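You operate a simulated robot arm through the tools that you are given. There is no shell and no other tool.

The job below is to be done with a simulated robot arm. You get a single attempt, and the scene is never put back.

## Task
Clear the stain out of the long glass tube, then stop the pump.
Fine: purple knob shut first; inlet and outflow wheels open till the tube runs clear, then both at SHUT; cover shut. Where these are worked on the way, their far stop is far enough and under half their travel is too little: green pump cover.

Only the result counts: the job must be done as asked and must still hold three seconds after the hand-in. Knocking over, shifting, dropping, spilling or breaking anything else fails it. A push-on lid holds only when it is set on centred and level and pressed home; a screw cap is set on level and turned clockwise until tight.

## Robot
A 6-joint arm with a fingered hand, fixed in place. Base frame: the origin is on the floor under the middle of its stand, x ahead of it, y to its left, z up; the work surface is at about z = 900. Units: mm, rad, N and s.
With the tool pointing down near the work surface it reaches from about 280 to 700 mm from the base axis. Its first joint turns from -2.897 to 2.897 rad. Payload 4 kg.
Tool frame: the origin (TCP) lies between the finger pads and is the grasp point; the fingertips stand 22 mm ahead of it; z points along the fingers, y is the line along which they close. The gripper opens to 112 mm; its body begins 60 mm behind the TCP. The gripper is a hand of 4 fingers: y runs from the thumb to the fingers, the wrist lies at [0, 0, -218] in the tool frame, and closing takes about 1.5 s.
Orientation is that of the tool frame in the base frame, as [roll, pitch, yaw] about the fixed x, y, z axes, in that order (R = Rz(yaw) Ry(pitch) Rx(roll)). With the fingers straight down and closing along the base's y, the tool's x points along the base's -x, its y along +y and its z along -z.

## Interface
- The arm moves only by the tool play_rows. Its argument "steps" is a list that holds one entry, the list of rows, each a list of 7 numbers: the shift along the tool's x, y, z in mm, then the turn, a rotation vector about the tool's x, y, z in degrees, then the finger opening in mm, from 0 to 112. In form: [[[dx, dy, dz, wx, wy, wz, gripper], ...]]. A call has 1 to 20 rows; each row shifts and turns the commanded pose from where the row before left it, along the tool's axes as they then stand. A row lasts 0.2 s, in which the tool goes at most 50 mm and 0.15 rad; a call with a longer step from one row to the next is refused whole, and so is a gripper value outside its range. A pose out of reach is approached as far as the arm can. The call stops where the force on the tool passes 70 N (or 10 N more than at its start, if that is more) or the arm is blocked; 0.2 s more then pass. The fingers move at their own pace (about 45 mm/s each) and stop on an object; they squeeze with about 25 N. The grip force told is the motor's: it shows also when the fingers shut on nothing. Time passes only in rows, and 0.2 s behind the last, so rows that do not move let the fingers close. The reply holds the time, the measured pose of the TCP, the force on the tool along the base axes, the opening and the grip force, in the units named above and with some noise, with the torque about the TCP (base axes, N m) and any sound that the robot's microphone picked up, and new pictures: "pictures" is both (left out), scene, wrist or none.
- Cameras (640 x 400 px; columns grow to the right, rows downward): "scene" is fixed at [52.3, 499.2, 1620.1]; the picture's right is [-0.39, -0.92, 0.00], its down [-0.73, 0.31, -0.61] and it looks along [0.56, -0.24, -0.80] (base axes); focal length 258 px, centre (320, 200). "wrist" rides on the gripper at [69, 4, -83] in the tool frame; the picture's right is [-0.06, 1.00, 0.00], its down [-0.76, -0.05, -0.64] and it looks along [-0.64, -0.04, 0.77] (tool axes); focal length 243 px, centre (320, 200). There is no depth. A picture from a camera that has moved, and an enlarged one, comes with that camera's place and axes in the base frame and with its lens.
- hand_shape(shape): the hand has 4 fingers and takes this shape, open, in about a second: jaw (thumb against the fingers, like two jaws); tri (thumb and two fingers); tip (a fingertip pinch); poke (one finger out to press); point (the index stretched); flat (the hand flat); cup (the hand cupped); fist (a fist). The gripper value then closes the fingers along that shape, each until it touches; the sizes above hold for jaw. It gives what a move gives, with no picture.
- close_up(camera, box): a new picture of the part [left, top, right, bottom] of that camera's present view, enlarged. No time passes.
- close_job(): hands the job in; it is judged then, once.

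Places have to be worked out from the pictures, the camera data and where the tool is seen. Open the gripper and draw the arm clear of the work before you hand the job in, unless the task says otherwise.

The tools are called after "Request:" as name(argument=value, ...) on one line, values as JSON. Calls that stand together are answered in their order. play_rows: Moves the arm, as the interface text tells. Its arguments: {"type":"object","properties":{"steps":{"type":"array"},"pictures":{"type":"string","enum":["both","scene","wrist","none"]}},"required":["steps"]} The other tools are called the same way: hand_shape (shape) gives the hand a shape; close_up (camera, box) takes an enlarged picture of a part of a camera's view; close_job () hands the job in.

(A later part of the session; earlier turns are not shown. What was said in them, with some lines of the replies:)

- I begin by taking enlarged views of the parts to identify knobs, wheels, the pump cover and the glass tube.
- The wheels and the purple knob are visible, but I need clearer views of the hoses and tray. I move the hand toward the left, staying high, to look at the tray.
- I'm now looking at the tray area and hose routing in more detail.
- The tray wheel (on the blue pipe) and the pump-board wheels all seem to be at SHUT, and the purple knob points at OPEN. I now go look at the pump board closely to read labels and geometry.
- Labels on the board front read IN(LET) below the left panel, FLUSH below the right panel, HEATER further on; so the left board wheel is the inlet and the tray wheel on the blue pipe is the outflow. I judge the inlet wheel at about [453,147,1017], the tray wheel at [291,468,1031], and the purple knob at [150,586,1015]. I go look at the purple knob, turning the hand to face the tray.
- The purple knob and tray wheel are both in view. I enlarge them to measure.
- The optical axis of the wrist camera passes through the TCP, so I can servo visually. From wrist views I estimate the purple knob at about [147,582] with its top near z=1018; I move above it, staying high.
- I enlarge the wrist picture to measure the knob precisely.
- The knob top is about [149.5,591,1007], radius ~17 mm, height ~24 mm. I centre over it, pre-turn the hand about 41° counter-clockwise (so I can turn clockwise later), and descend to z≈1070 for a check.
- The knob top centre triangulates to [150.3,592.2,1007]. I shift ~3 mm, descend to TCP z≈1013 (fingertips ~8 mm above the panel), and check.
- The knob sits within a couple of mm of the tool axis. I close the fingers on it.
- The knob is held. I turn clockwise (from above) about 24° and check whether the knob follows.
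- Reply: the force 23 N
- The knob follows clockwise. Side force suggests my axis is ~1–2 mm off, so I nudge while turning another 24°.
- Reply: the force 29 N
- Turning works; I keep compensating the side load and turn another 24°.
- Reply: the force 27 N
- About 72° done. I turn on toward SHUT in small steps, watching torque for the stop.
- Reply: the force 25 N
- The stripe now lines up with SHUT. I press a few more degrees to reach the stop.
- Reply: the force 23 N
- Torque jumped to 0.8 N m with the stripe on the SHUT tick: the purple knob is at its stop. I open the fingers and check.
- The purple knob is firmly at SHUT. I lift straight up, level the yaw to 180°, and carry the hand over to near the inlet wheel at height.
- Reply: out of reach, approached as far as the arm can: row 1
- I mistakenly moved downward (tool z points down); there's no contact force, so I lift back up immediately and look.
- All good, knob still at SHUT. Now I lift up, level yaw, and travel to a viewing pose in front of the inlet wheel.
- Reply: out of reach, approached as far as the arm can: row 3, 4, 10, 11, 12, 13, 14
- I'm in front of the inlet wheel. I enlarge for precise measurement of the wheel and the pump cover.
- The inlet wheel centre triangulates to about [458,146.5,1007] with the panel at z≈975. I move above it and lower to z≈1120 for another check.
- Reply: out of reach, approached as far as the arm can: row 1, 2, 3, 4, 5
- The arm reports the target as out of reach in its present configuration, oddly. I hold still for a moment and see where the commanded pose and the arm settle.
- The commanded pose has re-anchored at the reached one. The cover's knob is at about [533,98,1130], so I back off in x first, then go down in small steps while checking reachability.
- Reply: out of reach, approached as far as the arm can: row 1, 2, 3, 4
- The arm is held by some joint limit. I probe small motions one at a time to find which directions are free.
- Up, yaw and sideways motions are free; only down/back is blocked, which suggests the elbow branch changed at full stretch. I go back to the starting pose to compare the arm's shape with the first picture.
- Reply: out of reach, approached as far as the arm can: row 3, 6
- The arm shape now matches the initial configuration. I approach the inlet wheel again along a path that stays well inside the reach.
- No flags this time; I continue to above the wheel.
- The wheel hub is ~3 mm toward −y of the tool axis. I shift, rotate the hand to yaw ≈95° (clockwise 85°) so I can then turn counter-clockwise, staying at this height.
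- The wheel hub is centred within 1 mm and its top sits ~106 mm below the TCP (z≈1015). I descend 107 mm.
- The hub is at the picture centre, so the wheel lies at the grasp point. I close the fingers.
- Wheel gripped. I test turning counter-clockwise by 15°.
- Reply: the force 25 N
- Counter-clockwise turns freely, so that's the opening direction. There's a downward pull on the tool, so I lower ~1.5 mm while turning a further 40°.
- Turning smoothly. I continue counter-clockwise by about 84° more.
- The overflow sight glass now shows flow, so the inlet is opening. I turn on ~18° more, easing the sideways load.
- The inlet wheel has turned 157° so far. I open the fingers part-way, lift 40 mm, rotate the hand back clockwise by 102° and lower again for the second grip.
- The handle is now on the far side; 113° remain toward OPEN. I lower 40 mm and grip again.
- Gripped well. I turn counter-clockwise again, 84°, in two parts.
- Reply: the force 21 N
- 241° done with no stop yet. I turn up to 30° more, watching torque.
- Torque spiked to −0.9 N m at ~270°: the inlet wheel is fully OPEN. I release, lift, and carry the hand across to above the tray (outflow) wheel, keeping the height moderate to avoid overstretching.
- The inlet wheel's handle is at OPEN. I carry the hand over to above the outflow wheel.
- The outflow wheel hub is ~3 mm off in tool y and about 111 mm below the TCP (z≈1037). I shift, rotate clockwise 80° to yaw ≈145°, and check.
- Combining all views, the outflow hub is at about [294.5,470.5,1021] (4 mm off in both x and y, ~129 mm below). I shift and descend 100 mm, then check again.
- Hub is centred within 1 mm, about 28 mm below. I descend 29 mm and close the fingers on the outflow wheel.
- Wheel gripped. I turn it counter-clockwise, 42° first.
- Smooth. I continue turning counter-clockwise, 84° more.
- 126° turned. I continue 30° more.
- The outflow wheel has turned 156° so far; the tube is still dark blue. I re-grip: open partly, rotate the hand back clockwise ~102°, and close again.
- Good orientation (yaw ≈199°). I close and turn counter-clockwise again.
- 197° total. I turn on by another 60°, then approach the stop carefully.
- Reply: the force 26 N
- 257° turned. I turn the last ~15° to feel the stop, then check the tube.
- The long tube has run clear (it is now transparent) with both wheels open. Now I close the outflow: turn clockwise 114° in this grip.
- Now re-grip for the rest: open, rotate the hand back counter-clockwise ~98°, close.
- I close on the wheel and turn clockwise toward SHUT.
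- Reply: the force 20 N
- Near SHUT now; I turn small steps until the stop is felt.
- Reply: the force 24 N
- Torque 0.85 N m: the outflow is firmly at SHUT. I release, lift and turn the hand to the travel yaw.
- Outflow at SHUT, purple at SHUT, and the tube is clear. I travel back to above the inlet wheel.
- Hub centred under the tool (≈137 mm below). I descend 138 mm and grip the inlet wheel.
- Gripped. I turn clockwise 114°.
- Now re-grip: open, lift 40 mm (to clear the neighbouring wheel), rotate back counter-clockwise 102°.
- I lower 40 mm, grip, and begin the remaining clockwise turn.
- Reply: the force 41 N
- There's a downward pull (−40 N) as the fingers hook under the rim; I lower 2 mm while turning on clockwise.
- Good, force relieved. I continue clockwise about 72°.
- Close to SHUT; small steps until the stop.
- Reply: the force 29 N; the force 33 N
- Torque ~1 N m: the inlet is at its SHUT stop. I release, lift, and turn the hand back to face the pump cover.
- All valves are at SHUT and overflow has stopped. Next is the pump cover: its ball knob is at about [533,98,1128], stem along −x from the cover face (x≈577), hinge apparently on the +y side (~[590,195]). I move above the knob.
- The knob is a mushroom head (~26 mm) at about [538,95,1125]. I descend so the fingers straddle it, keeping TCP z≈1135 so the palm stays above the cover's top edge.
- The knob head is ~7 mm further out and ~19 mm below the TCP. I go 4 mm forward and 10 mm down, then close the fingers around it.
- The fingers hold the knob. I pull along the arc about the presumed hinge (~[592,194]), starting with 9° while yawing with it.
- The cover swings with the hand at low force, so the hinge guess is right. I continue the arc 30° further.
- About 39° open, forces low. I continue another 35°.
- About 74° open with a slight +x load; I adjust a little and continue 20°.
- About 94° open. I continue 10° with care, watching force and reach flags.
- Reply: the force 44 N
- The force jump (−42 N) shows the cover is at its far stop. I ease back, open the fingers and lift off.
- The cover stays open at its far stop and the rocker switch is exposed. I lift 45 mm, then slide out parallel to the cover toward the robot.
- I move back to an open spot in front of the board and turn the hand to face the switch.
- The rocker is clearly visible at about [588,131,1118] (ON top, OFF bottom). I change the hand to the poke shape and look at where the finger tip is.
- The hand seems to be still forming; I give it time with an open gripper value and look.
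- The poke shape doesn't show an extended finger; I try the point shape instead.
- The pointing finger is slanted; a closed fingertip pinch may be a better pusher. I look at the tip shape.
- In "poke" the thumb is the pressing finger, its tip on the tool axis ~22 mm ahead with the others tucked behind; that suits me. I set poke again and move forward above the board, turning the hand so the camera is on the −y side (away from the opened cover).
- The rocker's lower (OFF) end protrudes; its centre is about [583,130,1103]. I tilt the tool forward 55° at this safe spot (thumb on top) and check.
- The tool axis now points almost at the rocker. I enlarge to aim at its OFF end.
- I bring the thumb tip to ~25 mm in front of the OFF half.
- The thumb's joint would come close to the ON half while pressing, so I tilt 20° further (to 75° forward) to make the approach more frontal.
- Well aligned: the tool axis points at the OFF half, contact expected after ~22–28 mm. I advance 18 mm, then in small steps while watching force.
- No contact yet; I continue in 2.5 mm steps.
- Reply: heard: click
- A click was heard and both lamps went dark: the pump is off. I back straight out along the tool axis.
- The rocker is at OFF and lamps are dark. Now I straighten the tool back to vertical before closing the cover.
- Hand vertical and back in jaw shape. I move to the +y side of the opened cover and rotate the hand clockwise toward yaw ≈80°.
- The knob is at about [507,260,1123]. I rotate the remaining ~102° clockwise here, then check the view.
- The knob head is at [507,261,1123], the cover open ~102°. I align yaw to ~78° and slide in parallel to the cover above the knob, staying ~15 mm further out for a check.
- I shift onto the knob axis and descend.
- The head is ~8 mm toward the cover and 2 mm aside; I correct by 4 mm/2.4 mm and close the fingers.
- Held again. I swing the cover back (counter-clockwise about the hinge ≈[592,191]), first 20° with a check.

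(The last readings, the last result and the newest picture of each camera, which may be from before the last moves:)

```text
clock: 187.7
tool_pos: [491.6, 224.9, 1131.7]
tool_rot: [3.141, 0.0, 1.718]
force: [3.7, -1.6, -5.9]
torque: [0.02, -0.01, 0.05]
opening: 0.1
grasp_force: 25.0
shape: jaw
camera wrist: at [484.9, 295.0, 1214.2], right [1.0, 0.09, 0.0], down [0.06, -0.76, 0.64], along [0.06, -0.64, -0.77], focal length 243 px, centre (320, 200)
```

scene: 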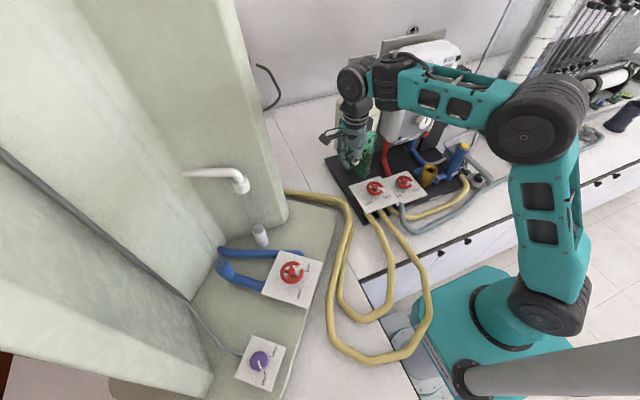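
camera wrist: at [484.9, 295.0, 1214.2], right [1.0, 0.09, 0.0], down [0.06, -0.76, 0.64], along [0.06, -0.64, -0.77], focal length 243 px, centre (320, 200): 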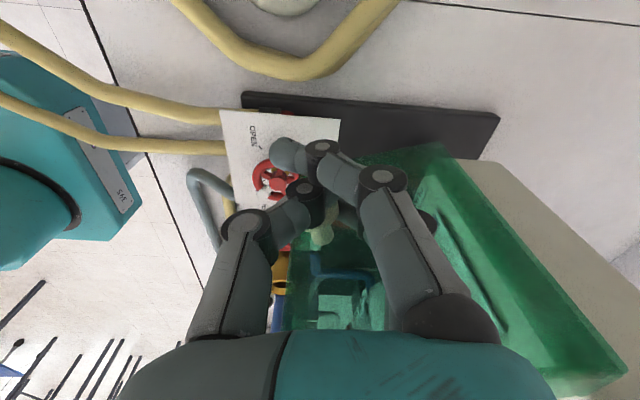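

The cover follows with almost no force. I continue 40° more.

Request:
play_rows(steps=[[[-8.5, -3.9, 0, 0, 0, -5, 0], [-8.5, -3.9, 0, 0, 0, -5, 0], [-8.5, -3.9, 0, 0, 0, -5, 0], [-8.5, -3.9, 0, 0, 0, -5, 0], [-8.5, -3.9, 0, 0, 0, -5, 0], [-8.5, -3.9, 0, 0, 0, -5, 0], [-8.5, -3.9, 0, 0, 0, -5, 0], [-8.5, -3.9, 0, 0, 0, -5, 0], [0, 0, 0, 0, 0, 0, 0]]])

```text
clock: 189.7
tool_pos: [492.7, 152.3, 1131.2]
tool_rot: [3.14, 0.002, 2.419]
force: [3.4, 2.7, -2.0]
torque: [0.01, -0.03, 0.07]
opening: 0.0
grasp_force: 25.6
shape: jaw
camera wrist: at [442.8, 202.4, 1213.7], right [0.71, 0.71, 0.0], down [0.54, -0.54, 0.64], along [0.46, -0.45, -0.77], focal length 243 px, centre (320, 200)
```

scene: 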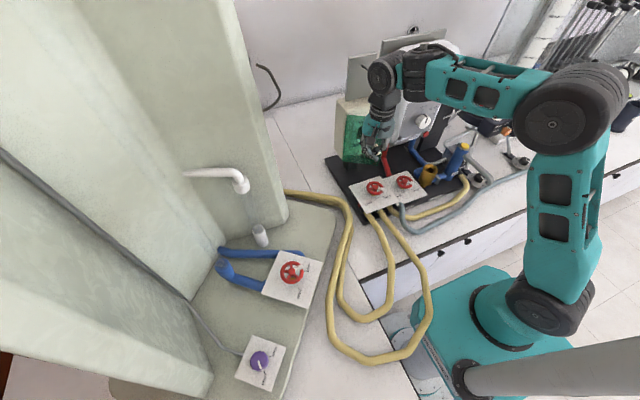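
wrist: 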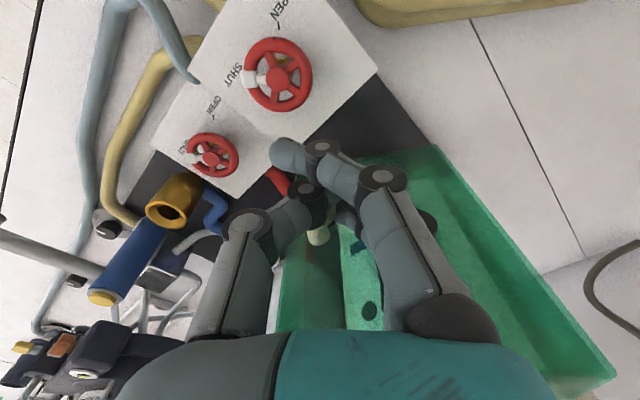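

Request:
play_rows(steps=[[[-8.5, -3.9, 0, 0, 0, -5, 0], [-8.5, -3.9, 0, 0, 0, -5, 0], [-8.5, -3.9, 0, 0, 0, -5, 0], [-8.5, -3.9, 0, 0, 0, -5, 0], [-8.5, -3.9, 0, 0, 0, -5, 0], [-8.5, -3.9, 0, 0, 0, -5, 0], [-5.1, -2.3, 0, 0, 0, -3, 0], [0, 0, 0, 0, 0, 0, 0]]])

Request:
close_up(camera="scene", box=[320, 60, 440, 180])

```text
clock: 191.5
tool_pos: [530.3, 104.7, 1132.0]
tool_rot: [3.141, 0.003, 2.993]
force: [2.4, 1.8, -4.5]
torque: [0.02, 0.02, 0.05]
opening: 0.0
grasp_force: 25.0
shape: jaw
camera wrist: at [461.3, 120.2, 1214.5], right [0.21, 0.98, 0.0], down [0.75, -0.16, 0.64], along [0.63, -0.13, -0.77], focal length 243 px, centre (320, 200)
```

scene: 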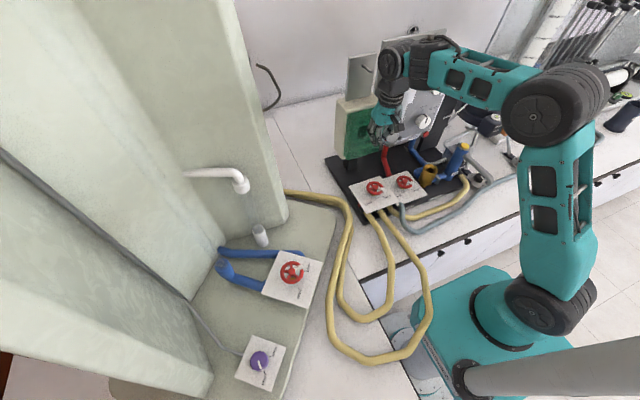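
wrist: 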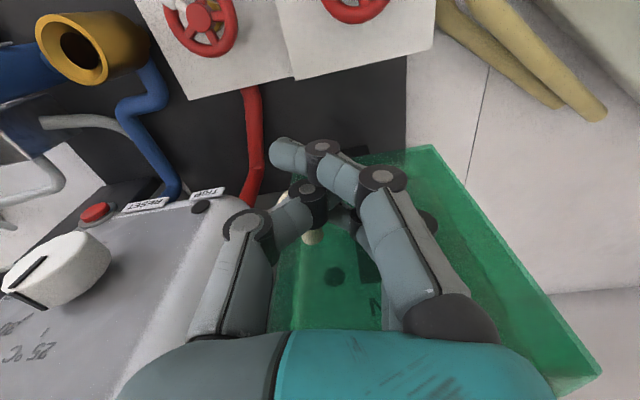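

```text
3.33 times, centred on (380, 120) of scene
camera zoom: at [52.3, 499.2, 1620.1], right [-0.39, -0.92, 0.0], down [-0.73, 0.31, -0.61], along [0.56, -0.24, -0.8], focal length 862 px, centre (120, 467)
```

zoom: 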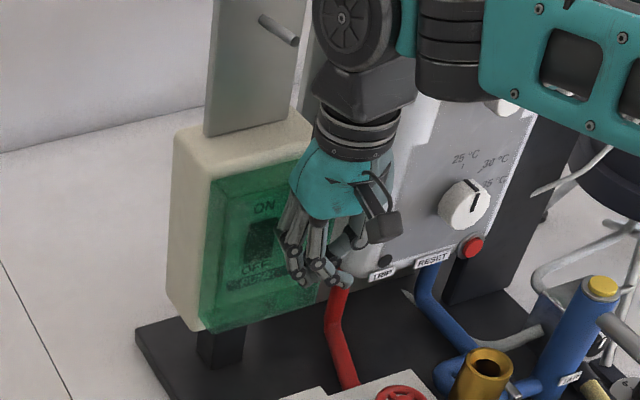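

Nearly closed (~9° left). I continue in 3° steps, watching for the closing contact.

Request:
play_rows(steps=[[[-5.0, -2.4, 0, 0, 0, -3, 0], [-5.0, -2.4, 0, 0, 0, -3, 0], [0, 0, 0, 0, 0, 0, 0]]], pictures="none")

Request:
play_rows(steps=[[[-5.0, -2.4, 0, 0, 0, -3, 0], [0, 0, 0, 0, 0, 0, 0]]], pictures="both")

Request:
close_up(camera="scene", box=[320, 60, 440, 180])

```text
clock: 192.3
tool_pos: [538.8, 100.1, 1133.5]
tool_rot: [3.14, 0.002, 3.099]
force: [-14.4, 13.6, 12.6]
torque: [0.03, -0.06, 0.13]
opening: 0.0
grasp_force: 25.5
shape: jaw
```

```text
clock: 192.9
tool_pos: [542.9, 97.5, 1133.2]
tool_rot: [3.141, -0.001, -3.128]
force: [-36.8, 17.2, 16.5]
torque: [0.02, -0.93, 0.86]
opening: 0.0
grasp_force: 24.8
shape: jaw
camera wrist: at [472.4, 102.0, 1215.4], right [0.05, 1.0, 0.0], down [0.77, -0.04, 0.64], along [0.64, -0.03, -0.77], focal length 243 px, centre (320, 200)
```

scene: 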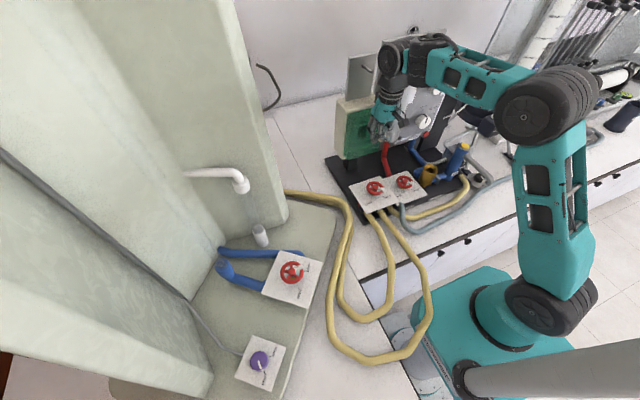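
wrist: 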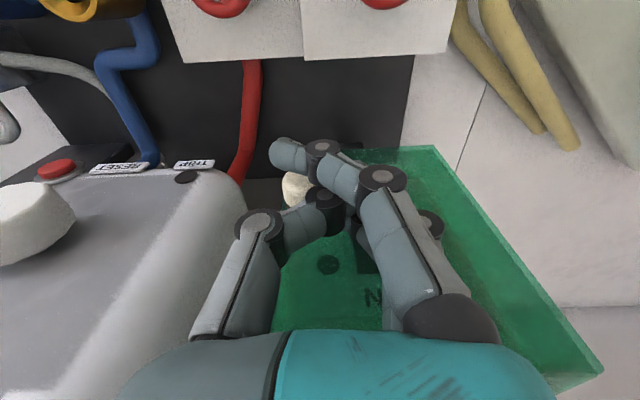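

```text
3.33 times, centred on (380, 120) of scene
camera zoom: at [52.3, 499.2, 1620.1], right [-0.39, -0.92, 0.0], down [-0.73, 0.31, -0.61], along [0.56, -0.24, -0.8], focal length 862 px, centre (120, 467)
```

zoom: 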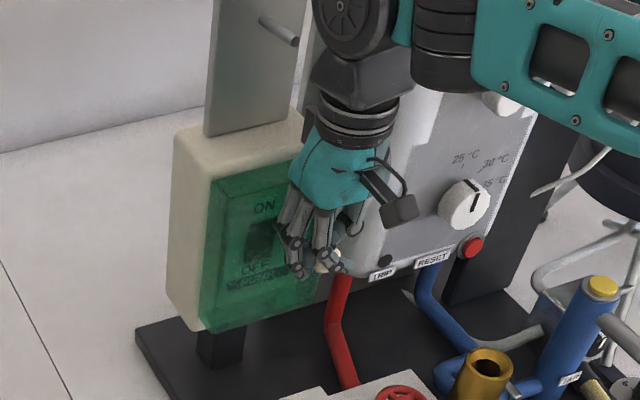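

The cover has met its seat (−37 N in x) and the knob slipped slightly in the fingers. I ease back, open the fingers and look whether it is fully shut.

Request:
play_rows(steps=[[[3, 0, 0, 0, 0, 0, 0], [0, 0, 0, 0, 0, 0, 40], [0, 0, 0, 0, 0, 0, 70], [0, 0, 0, 0, 0, 0, 70], [0, 0, 0, 0, 0, 0, 70], [0, 0, 0, 0, 0, 0, 70], [0, 0, 0, 0, 0, 0, 70]]], pictures="both")

Request:
close_up(camera="scene", box=[320, 60, 440, 180])

Request:
close_up(camera="wrist", box=[220, 100, 420, 280])

```text
clock: 194.5
tool_pos: [541.0, 98.5, 1133.8]
tool_rot: [-3.141, 0.006, -3.131]
force: [-9.6, 25.1, 38.1]
torque: [-0.08, -0.17, 0.23]
opening: 43.1
grasp_force: 0.1
shape: jaw
camera wrist: at [470.6, 102.3, 1215.8], right [0.05, 1.0, 0.0], down [0.76, -0.04, 0.65], along [0.65, -0.03, -0.76], focal length 243 px, centre (320, 200)
```

scene: 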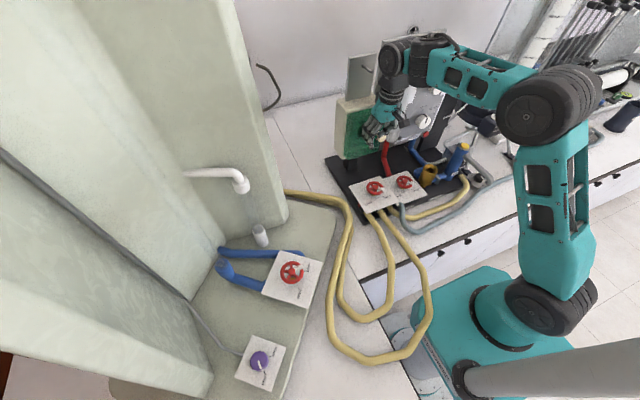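
wrist: 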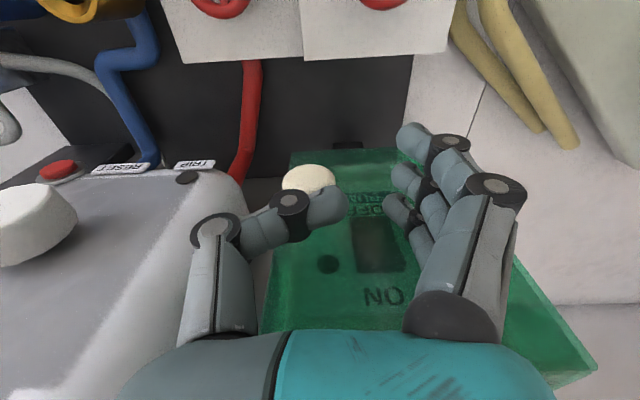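

```text
3.33 times, centred on (380, 120) of scene
camera zoom: at [52.3, 499.2, 1620.1], right [-0.39, -0.92, 0.0], down [-0.73, 0.31, -0.61], along [0.56, -0.24, -0.8], focal length 862 px, centre (120, 467)
```

zoom: 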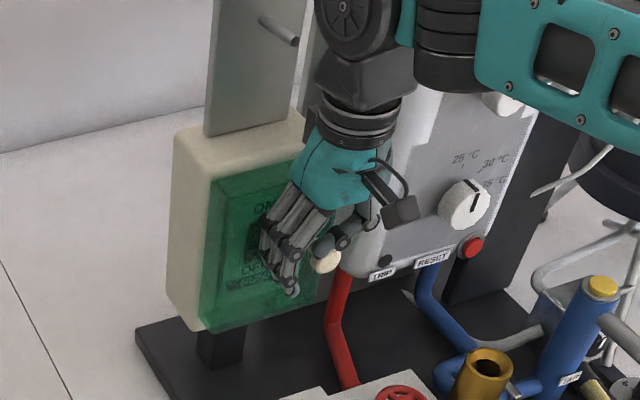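

```text
2.22 times, centred on (320, 190) of wrist
camera zoom: at [470.6, 102.3, 1215.8], right [0.05, 1.0, 0.0], down [0.76, -0.04, 0.65], along [0.65, -0.03, -0.76], focal length 539 px, centre (320, 222)
```

zoom: 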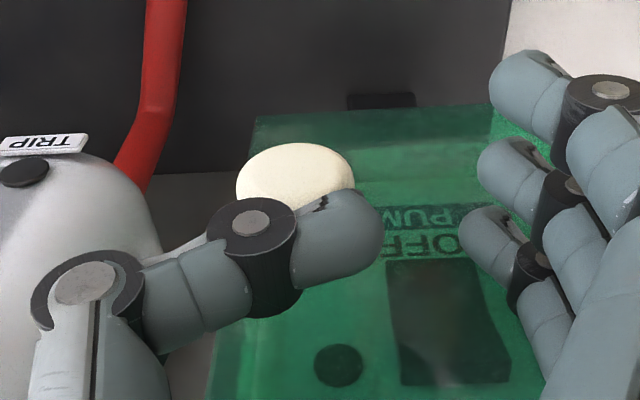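

The thumb is hooked over the knob's stem. I close it slightly to relax, then lift straight up to unhook it before opening.

Request:
play_rows(steps=[[[0, 0, 0, 0, 0, 0, 25], [0, 0, 0, 0, 0, 0, 25], [0, 0, -4, 0, 0, 0, 25], [0, 0, -6, 0, 0, 0, 25], [0, 0, 0, 0, 0, 0, 25]]], pictures="wrist")

Request:
close_up(camera="wrist", box=[220, 100, 420, 280])

```text
clock: 195.7
tool_pos: [541.0, 95.9, 1141.5]
tool_rot: [-3.14, 0.002, -3.133]
force: [-10.6, 8.0, 5.0]
torque: [-0.01, -0.32, 0.5]
opening: 2.0
grasp_force: 22.4
shape: jaw
camera wrist: at [471.1, 101.0, 1224.2], right [0.06, 1.0, 0.0], down [0.76, -0.04, 0.64], along [0.64, -0.04, -0.77], focal length 243 px, centre (320, 200)
```

wrist: 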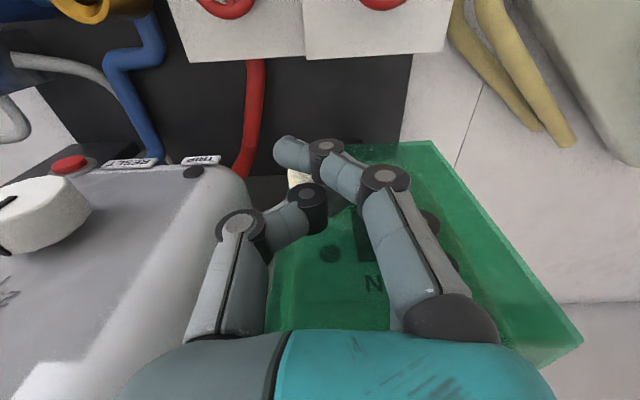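

```text
2.22 times, centred on (320, 190) of wrist
camera zoom: at [471.1, 101.0, 1224.2], right [0.06, 1.0, 0.0], down [0.76, -0.04, 0.64], along [0.64, -0.04, -0.77], focal length 539 px, centre (320, 222)
```

zoom: 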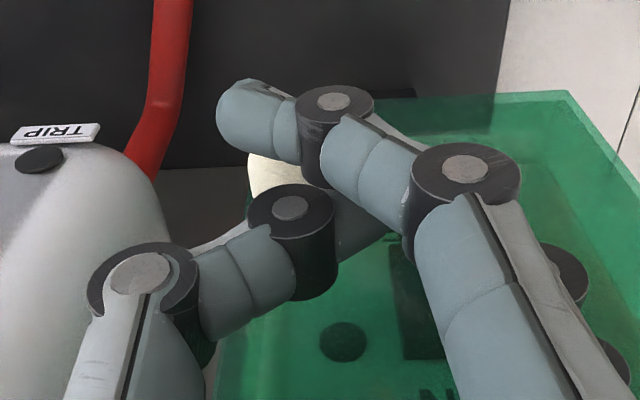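

Forces relaxed. I keep lifting in steps of 8 mm.

Request:
play_rows(steps=[[[0, 0, -6, 0, 0, 0, 25], [0, 0, -6, 0, 0, 0, 25], [0, 0, -6, 0, 0, 0, 25], [0, 0, 0, 0, 0, 0, 25]]], pictures="wrist")

Request:
close_up(camera="wrist", box=[220, 100, 420, 280])

```text
clock: 196.7
tool_pos: [541.5, 95.7, 1159.6]
tool_rot: [3.141, 0.002, -3.134]
force: [-9.0, 0.2, -7.4]
torque: [-0.21, 0.01, 0.34]
opening: 0.0
grasp_force: 25.4
shape: jaw
camera wrist: at [471.2, 99.8, 1241.7], right [0.06, 1.0, 0.0], down [0.76, -0.04, 0.64], along [0.64, -0.04, -0.77], focal length 243 px, centre (320, 200)
```

wrist: 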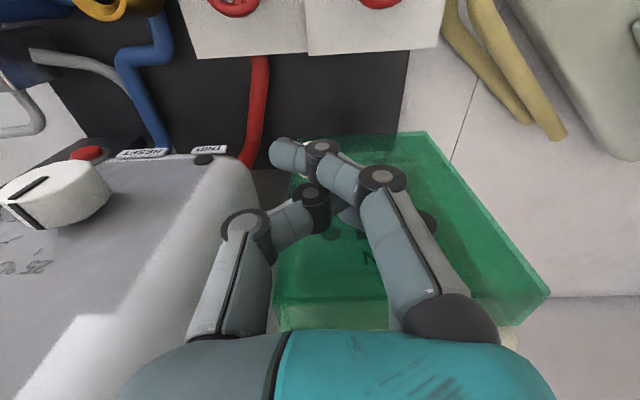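

```text
2.22 times, centred on (320, 190) of wrist
camera zoom: at [471.2, 99.8, 1241.7], right [0.06, 1.0, 0.0], down [0.76, -0.04, 0.64], along [0.64, -0.04, -0.77], focal length 539 px, centre (320, 222)
```

zoom: 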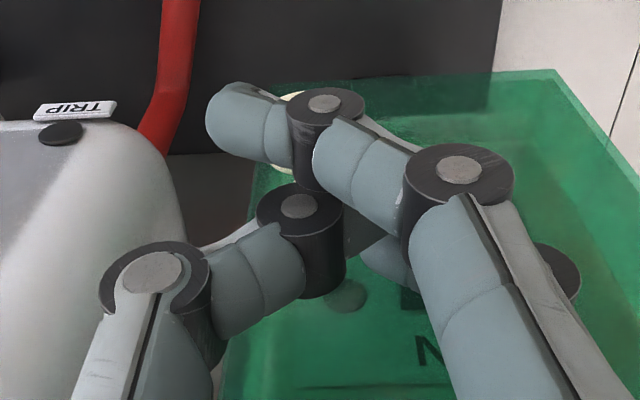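

Request:
play_rows(steps=[[[3, 0, -8, 0, 0, 0, 25], [3, 0, -8, 0, 0, 0, 25], [0, 0, -4, 0, 0, 0, 60], [0, 0, 0, 0, 0, 0, 80], [0, 0, 0, 0, 0, 0, 80], [0, 0, 0, 0, 0, 0, 80], [0, 0, 0, 0, 0, 0, 80]]])

Request:
close_up(camera="wrist", box=[220, 100, 420, 280])

Request:
close_up(camera="scene", box=[320, 60, 440, 180])

```text
clock: 198.3
tool_pos: [534.5, 95.2, 1179.8]
tool_rot: [3.14, 0.002, -3.133]
force: [0.4, -0.5, -0.2]
torque: [0.03, 0.03, 0.01]
opening: 79.7
grasp_force: 0.0
shape: jaw
camera wrist: at [465.3, 99.5, 1262.9], right [0.06, 1.0, 0.0], down [0.76, -0.04, 0.64], along [0.64, -0.04, -0.77], focal length 243 px, centre (320, 200)
```

scene: 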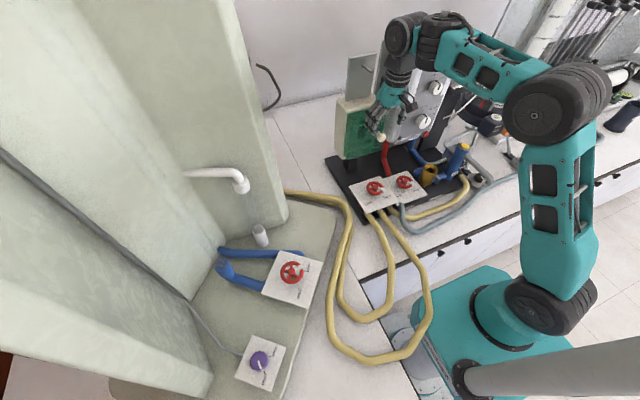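
wrist: 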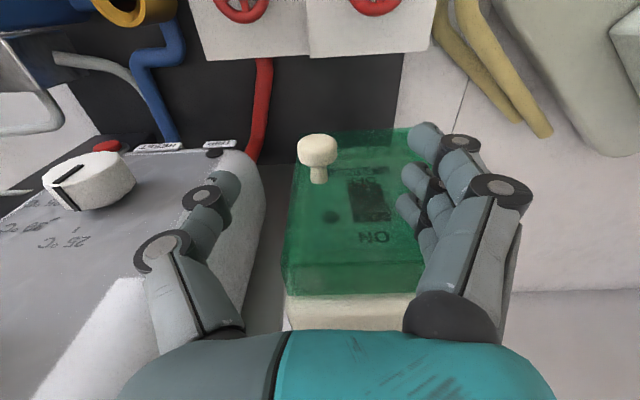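

```text
2.22 times, centred on (320, 190) of wrist
camera zoom: at [465.3, 99.5, 1262.9], right [0.06, 1.0, 0.0], down [0.76, -0.04, 0.64], along [0.64, -0.04, -0.77], focal length 539 px, centre (320, 222)
```

zoom: 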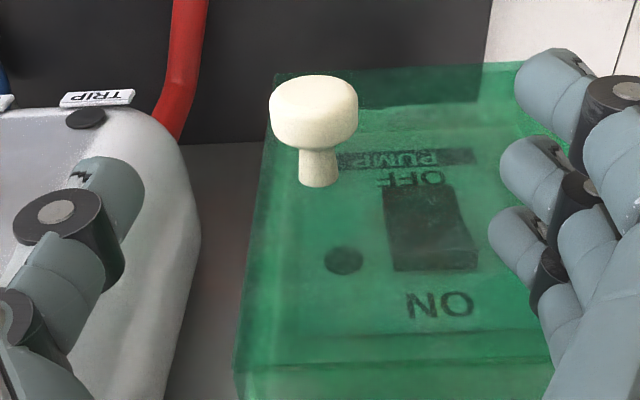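

```text
3.33 times, centred on (380, 120) of scene
camera zoom: at [52.3, 499.2, 1620.1], right [-0.39, -0.92, 0.0], down [-0.73, 0.31, -0.61], along [0.56, -0.24, -0.8], focal length 862 px, centre (120, 467)
```

zoom: 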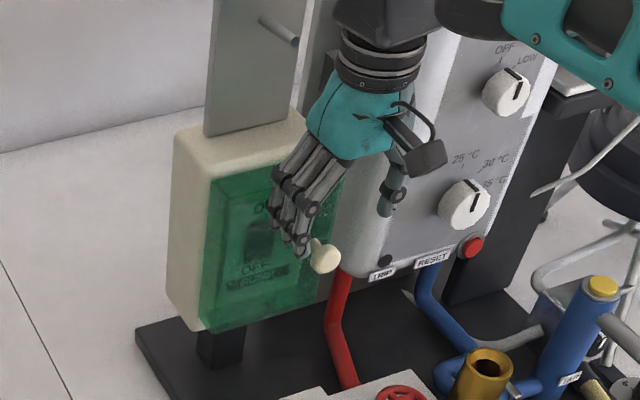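

The hand is free and the cover looks shut (knob at [540,93], same as at the start). To be sure it's fully home, I back off, close the fingers, and push gently on the knob from the front.

Request:
play_rows(steps=[[[25, 0, 0, 0, 0, 0, 60], [35, 0, 0, 0, 0, 0, 30], [0, 0, 20, 0, 0, 0, 0], [0, 0, 20, 0, 0, 0, 0], [0, 0, 12, 0, 0, 0, 0], [0, 0, 0, 0, 0, 0, 0], [0, 0, 0, 0, 0, 0, 0]]])

Request:
close_up(camera="scene", box=[320, 60, 440, 180])

```text
clock: 199.9
tool_pos: [475.9, 93.5, 1128.0]
tool_rot: [3.141, 0.001, -3.134]
force: [0.0, 0.2, 0.0]
torque: [-0.03, 0.02, 0.04]
opening: 0.0
grasp_force: 24.7
shape: jaw
camera wrist: at [406.0, 98.5, 1210.8], right [0.06, 1.0, 0.0], down [0.76, -0.04, 0.64], along [0.64, -0.04, -0.77], focal length 243 px, centre (320, 200)
```

scene: 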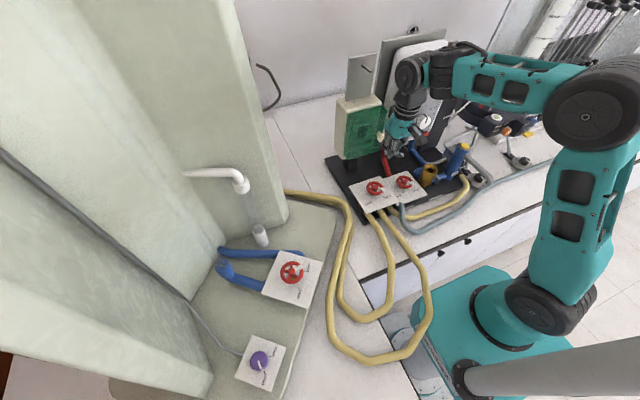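
wrist: 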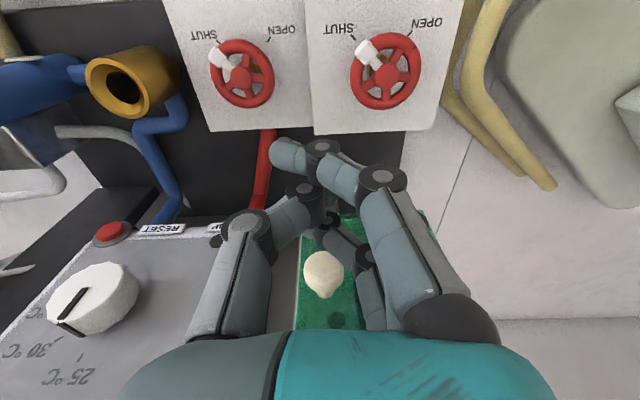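

```text
3.33 times, centred on (380, 120) of scene
camera zoom: at [52.3, 499.2, 1620.1], right [-0.39, -0.92, 0.0], down [-0.73, 0.31, -0.61], along [0.56, -0.24, -0.8], focal length 862 px, centre (120, 467)
```

zoom: 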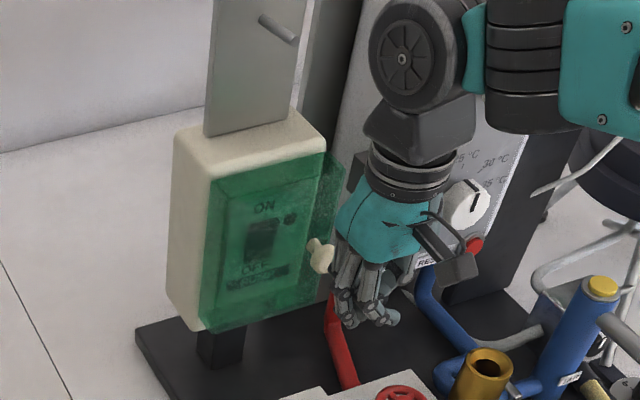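

I take the same enlarged view as at the very start to compare the cover's position.

Request:
close_up(camera="scene", box=[320, 80, 480, 220])

Request:
close_up(camera="scene", box=[330, 85, 400, 165])

```text
2.86 times, centred on (400, 150) of scene
camera zoom: at [52.3, 499.2, 1620.1], right [-0.39, -0.92, 0.0], down [-0.73, 0.31, -0.61], along [0.56, -0.24, -0.8], focal length 739 px, centre (91, 343)
```

zoom: 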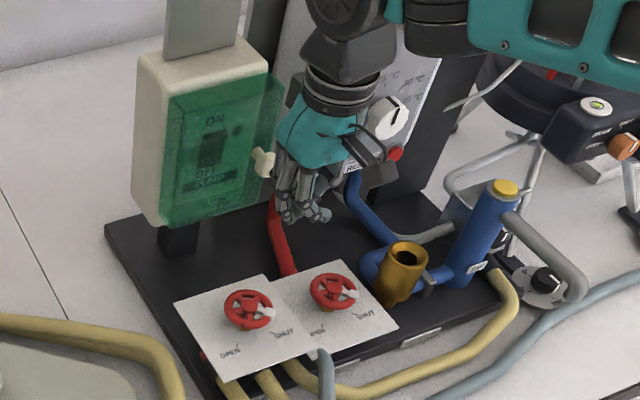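

```text
5.00 times, centred on (365, 125) of scene
camera zoom: at [52.3, 499.2, 1620.1], right [-0.39, -0.92, 0.0], down [-0.73, 0.31, -0.61], along [0.56, -0.24, -0.8], focal length 1293 px, centre (95, 575)
```

zoom: 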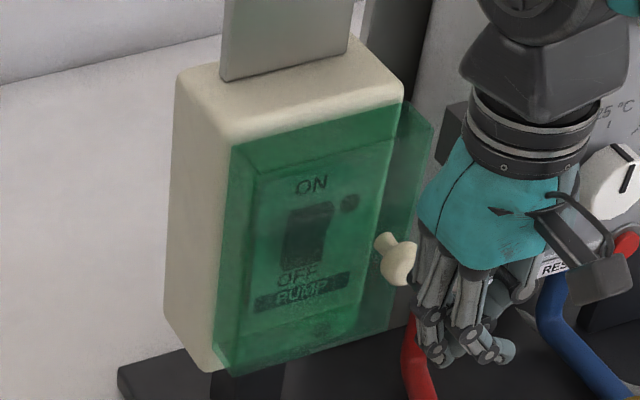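

The cover matches its starting position within a pixel. I still press gently on the knob to seat it fully.

Request:
play_rows(steps=[[[-7, 0, 0, 0, 0, 0, 0], [-7, 0, 0, 0, 0, 0, 0], [-3, 0, 0, 0, 0, 0, 0], [-3, 0, 0, 0, 0, 0, 0], [0, 0, 0, 0, 0, 0, 0]]], pictures="none")

Request:
play_rows(steps=[[[-3, 0, 0, 0, 0, 0, 0], [-3, 0, 0, 0, 0, 0, 0], [0, 0, 0, 0, 0, 0, 0]]], pictures="wrist")

```text
clock: 201.1
tool_pos: [494.8, 96.2, 1126.6]
tool_rot: [-3.141, 0.002, -3.132]
force: [0.2, -0.5, -0.5]
torque: [-0.02, -0.01, 0.02]
opening: 0.0
grasp_force: 24.8
shape: jaw
```

```text
clock: 201.9
tool_pos: [501.3, 94.6, 1128.4]
tool_rot: [-3.14, 0.002, -3.134]
force: [-0.4, -0.1, 0.1]
torque: [0.0, -0.01, 0.0]
opening: 0.1
grasp_force: 24.8
shape: jaw
camera wrist: at [431.2, 99.6, 1210.1], right [0.06, 1.0, 0.0], down [0.76, -0.04, 0.64], along [0.64, -0.04, -0.77], focal length 243 px, centre (320, 200)
```

wrist: 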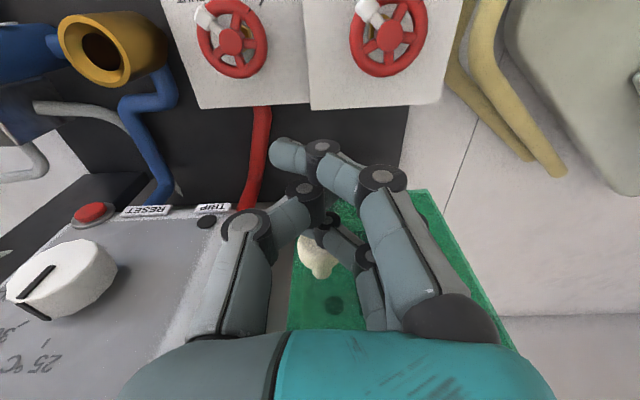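

Request:
play_rows(steps=[[[-3, 0, 0, 0, 0, 0, 0], [-3, 0, 0, 0, 0, 0, 0], [0, 0, 0, 0, 0, 0, 0]]], pictures="none")

Request:
play_rows(steps=[[[-2, 0, 0, 0, 0, 0, 0], [-2, 0, 0, 0, 0, 0, 0], [0, 0, 0, 0, 0, 0, 0]]], pictures="wrist")

```text
clock: 202.7
tool_pos: [507.7, 95.1, 1127.0]
tool_rot: [3.141, 0.003, -3.132]
force: [-0.2, -0.5, -0.7]
torque: [-0.02, 0.0, 0.0]
opening: 0.2
grasp_force: 25.1
shape: jaw
```

```text
clock: 203.5
tool_pos: [512.0, 96.2, 1128.0]
tool_rot: [3.141, 0.002, -3.132]
force: [-2.3, 0.2, 0.5]
torque: [-0.01, 0.02, -0.01]
opening: 0.0
grasp_force: 24.9
shape: jaw
camera wrist: at [441.5, 100.1, 1209.6], right [0.06, 1.0, 0.0], down [0.76, -0.04, 0.64], along [0.64, -0.04, -0.77], focal length 243 px, centre (320, 200)
```

wrist: 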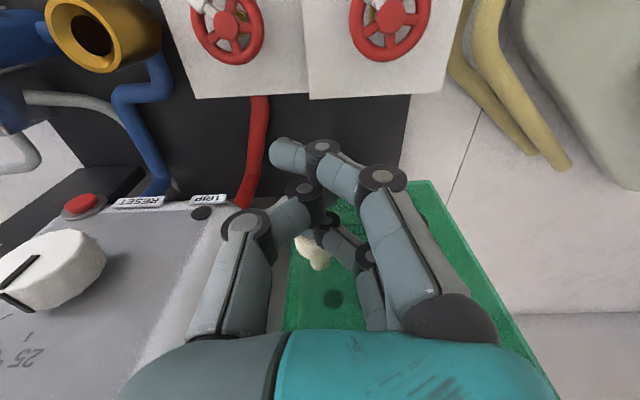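

Light contact begins. A few more millimetres.

Request:
play_rows(steps=[[[-2, 0, 0, 0, 0, 0, 0], [-2, 0, 0, 0, 0, 0, 0], [0, 0, 0, 0, 0, 0, 0]]], pictures="none")

Request:
play_rows(steps=[[[-1.5, 0, 0, 0, 0, 0, 0], [0, 0, 0, 0, 0, 0, 0]]], pictures="wrist")

```text
clock: 204.3
tool_pos: [513.9, 96.5, 1128.6]
tool_rot: [3.139, -0.002, -3.134]
force: [-25.8, -1.4, -0.7]
torque: [0.01, 0.02, 0.0]
opening: 0.0
grasp_force: 24.7
shape: jaw
```

```text
clock: 204.9
tool_pos: [513.6, 95.9, 1128.0]
tool_rot: [-3.141, -0.005, -3.133]
force: [-34.6, -2.7, -2.1]
torque: [0.0, 0.08, -0.01]
opening: 0.0
grasp_force: 25.5
shape: jaw
camera wrist: at [444.8, 100.4, 1210.5], right [0.06, 1.0, 0.0], down [0.77, -0.04, 0.64], along [0.64, -0.04, -0.77], focal length 243 px, centre (320, 200)
```

wrist: 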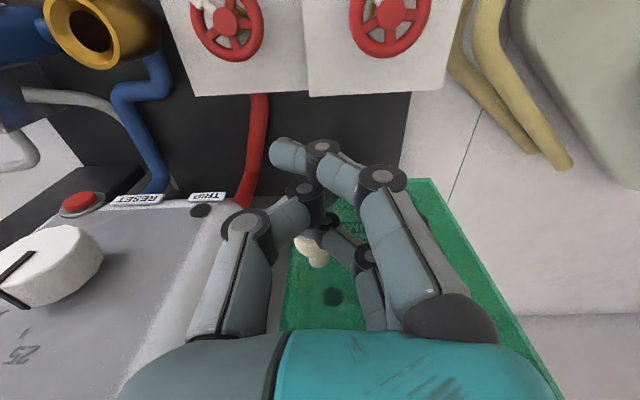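

Stiff contact at −35 N: the cover is fully seated. I withdraw toward the robot, lift and open the gripper.

Request:
play_rows(steps=[[[10, 0, 0, 0, 0, 0, 0], [25, 0, 0, 0, 0, 0, 0], [30, 0, -15, 0, 0, 0, 0], [35, 10, -30, 0, 0, 0, 60], [35, 15, -35, 0, 0, 0, 112], [35, 15, -35, 0, 0, 0, 112], [30, 15, -30, 0, 0, 0, 112], [0, 0, 0, 0, 0, 0, 112], [0, 0, 0, 0, 0, 0, 112]]])

Request:
close_up(camera="scene", box=[320, 80, 480, 220])

Request:
close_up(camera="scene", box=[180, 220, 340, 400])

Request:
close_up(camera="scene", box=[0, 0, 260, 290])

Request:
close_up(camera="wrist", box=[200, 80, 420, 340])

```text
refused: row 5 steps farther than a row can; nothing moved
```

```text
2.86 times, centred on (400, 150) of scene
camera zoom: at [52.3, 499.2, 1620.1], right [-0.39, -0.92, 0.0], down [-0.73, 0.31, -0.61], along [0.56, -0.24, -0.8], focal length 739 px, centre (91, 343)
```

zoom: 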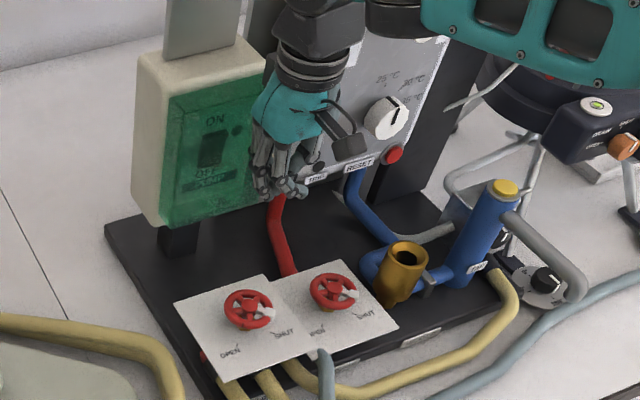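

```text
2.22 times, centred on (260, 310) of scene
camera zoom: at [52.3, 499.2, 1620.1], right [-0.39, -0.92, 0.0], down [-0.73, 0.31, -0.61], along [0.56, -0.24, -0.8], focal length 574 px, centre (453, -44)
```

zoom: 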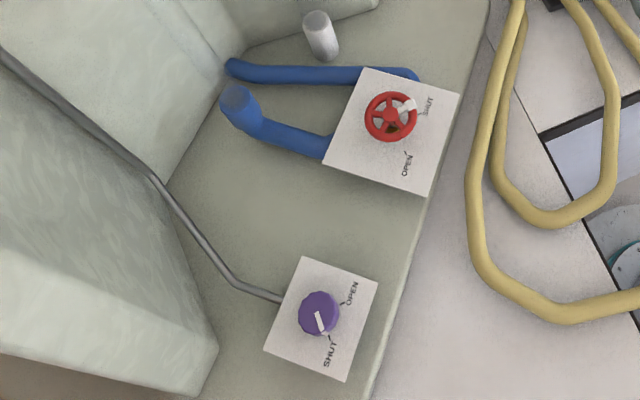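

```text
1.38 times, centred on (130, 145) of scene
camera zoom: at [52.3, 499.2, 1620.1], right [-0.39, -0.92, 0.0], down [-0.73, 0.31, -0.61], along [0.56, -0.24, -0.8], focal length 357 px, centre (582, 276)
```

zoom: 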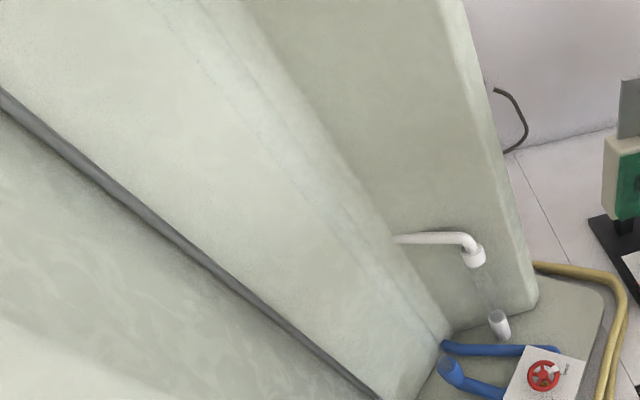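

```text
1.54 times, centred on (310, 210) of wrist
camera zoom: at [444.8, 100.4, 1210.5], right [0.06, 1.0, 0.0], down [0.77, -0.04, 0.64], along [0.64, -0.04, -0.77], focal length 373 px, centre (335, 185)
```

zoom: 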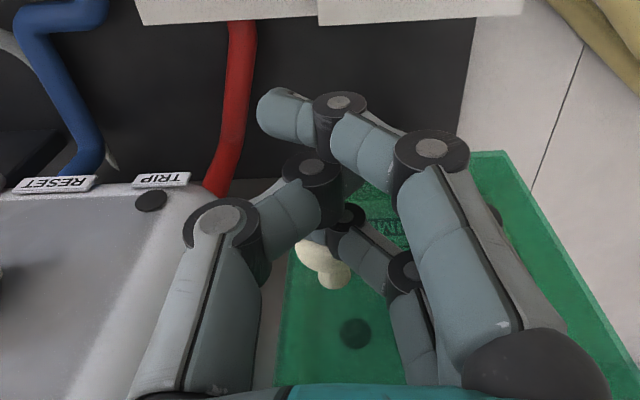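

That call was refused for too long a row; the valves and the tube look right in the enlarged pictures. I withdraw with shorter steps.

Request:
play_rows(steps=[[[10, 0, 0, 0, 0, 0, 0], [25, 0, 0, 0, 0, 0, 0], [30, 0, -15, 0, 0, 0, 0], [30, 8, -25, 0, 0, 0, 60], [30, 8, -30, 0, 0, 0, 112], [30, 8, -30, 0, 0, 0, 112], [30, 8, -25, 0, 0, 0, 112], [20, 8, -20, 0, 0, 0, 112], [0, 0, 0, 0, 0, 0, 112]]])

Request:
close_up(camera="scene", box=[320, 80, 480, 220])

Request:
close_up(camera="wrist", box=[200, 80, 420, 340])

```text
clock: 206.9
tool_pos: [309.3, 133.5, 1272.3]
tool_rot: [-3.141, 0.002, -3.134]
force: [-0.5, 0.1, 0.0]
torque: [0.01, -0.02, -0.02]
opening: 103.9
grasp_force: 0.0
shape: jaw
camera wrist: at [239.3, 138.0, 1354.9], right [0.06, 1.0, 0.0], down [0.76, -0.04, 0.64], along [0.64, -0.04, -0.77], focal length 243 px, centre (320, 200)
```

scene: 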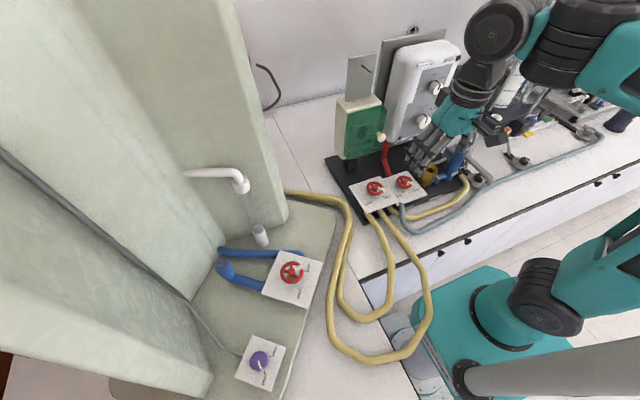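
wrist: 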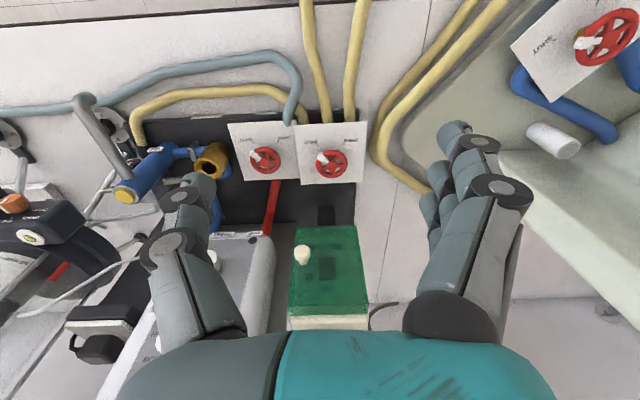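

```text
2.86 times, centred on (400, 150) of scene
camera zoom: at [52.3, 499.2, 1620.1], right [-0.39, -0.92, 0.0], down [-0.73, 0.31, -0.61], along [0.56, -0.24, -0.8], focal length 739 px, centre (91, 343)
```

zoom: 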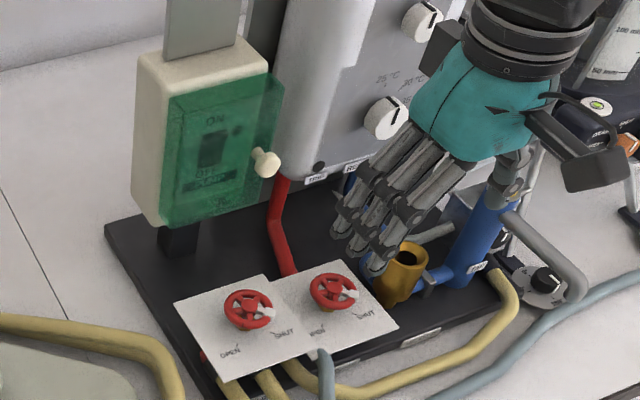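

```text
1.54 times, centred on (310, 210) of wrist
camera zoom: at [239.3, 138.0, 1354.9], right [0.06, 1.0, 0.0], down [0.76, -0.04, 0.64], along [0.64, -0.04, -0.77], focal length 373 px, centre (335, 185)
```

zoom: 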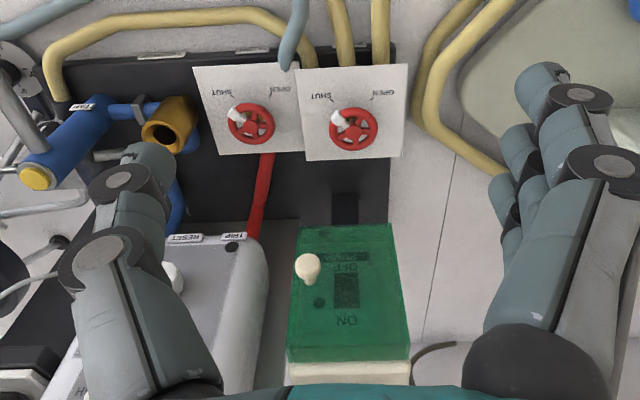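

Everything checks out:
- **Tube:** it has run clear.
- **Purple knob:** at SHUT.
- **Inlet and outflow wheels:** both at SHUT.
- **Pump:** off, with its lamps dark.
- **Cover:** shut, in exactly its starting position.

The gripper is open and the arm is clear, so I hand the job in.

Request:
close_job()

```text
The job is handed in.
```

The job is handed in, and everything you asked for was in place at my last check. I haven't been told how it was judged.

- **Purple knob:** I turned it to SHUT before touching anything else.
- **Inlet and outflow wheels:** I opened both to their far stops until the long glass tube ran clear. I then closed both to their SHUT stops.
- **Pump:** I swung the green cover open to its far stop and pressed the switch to OFF. It clicked and both lamps went dark.
- **Cover:** it is shut and pressed home, back in the same position as at the start.

Two things went off plan, and neither showed any effect in the pictures or force readings. After closing the purple knob I briefly lowered the hand instead of lifting it. While I was closing the cover, the thumb hooked on the cover's knob and had to be freed. The FLUSH wheel was left alone, and the arm was clear with the gripper open when I handed in.
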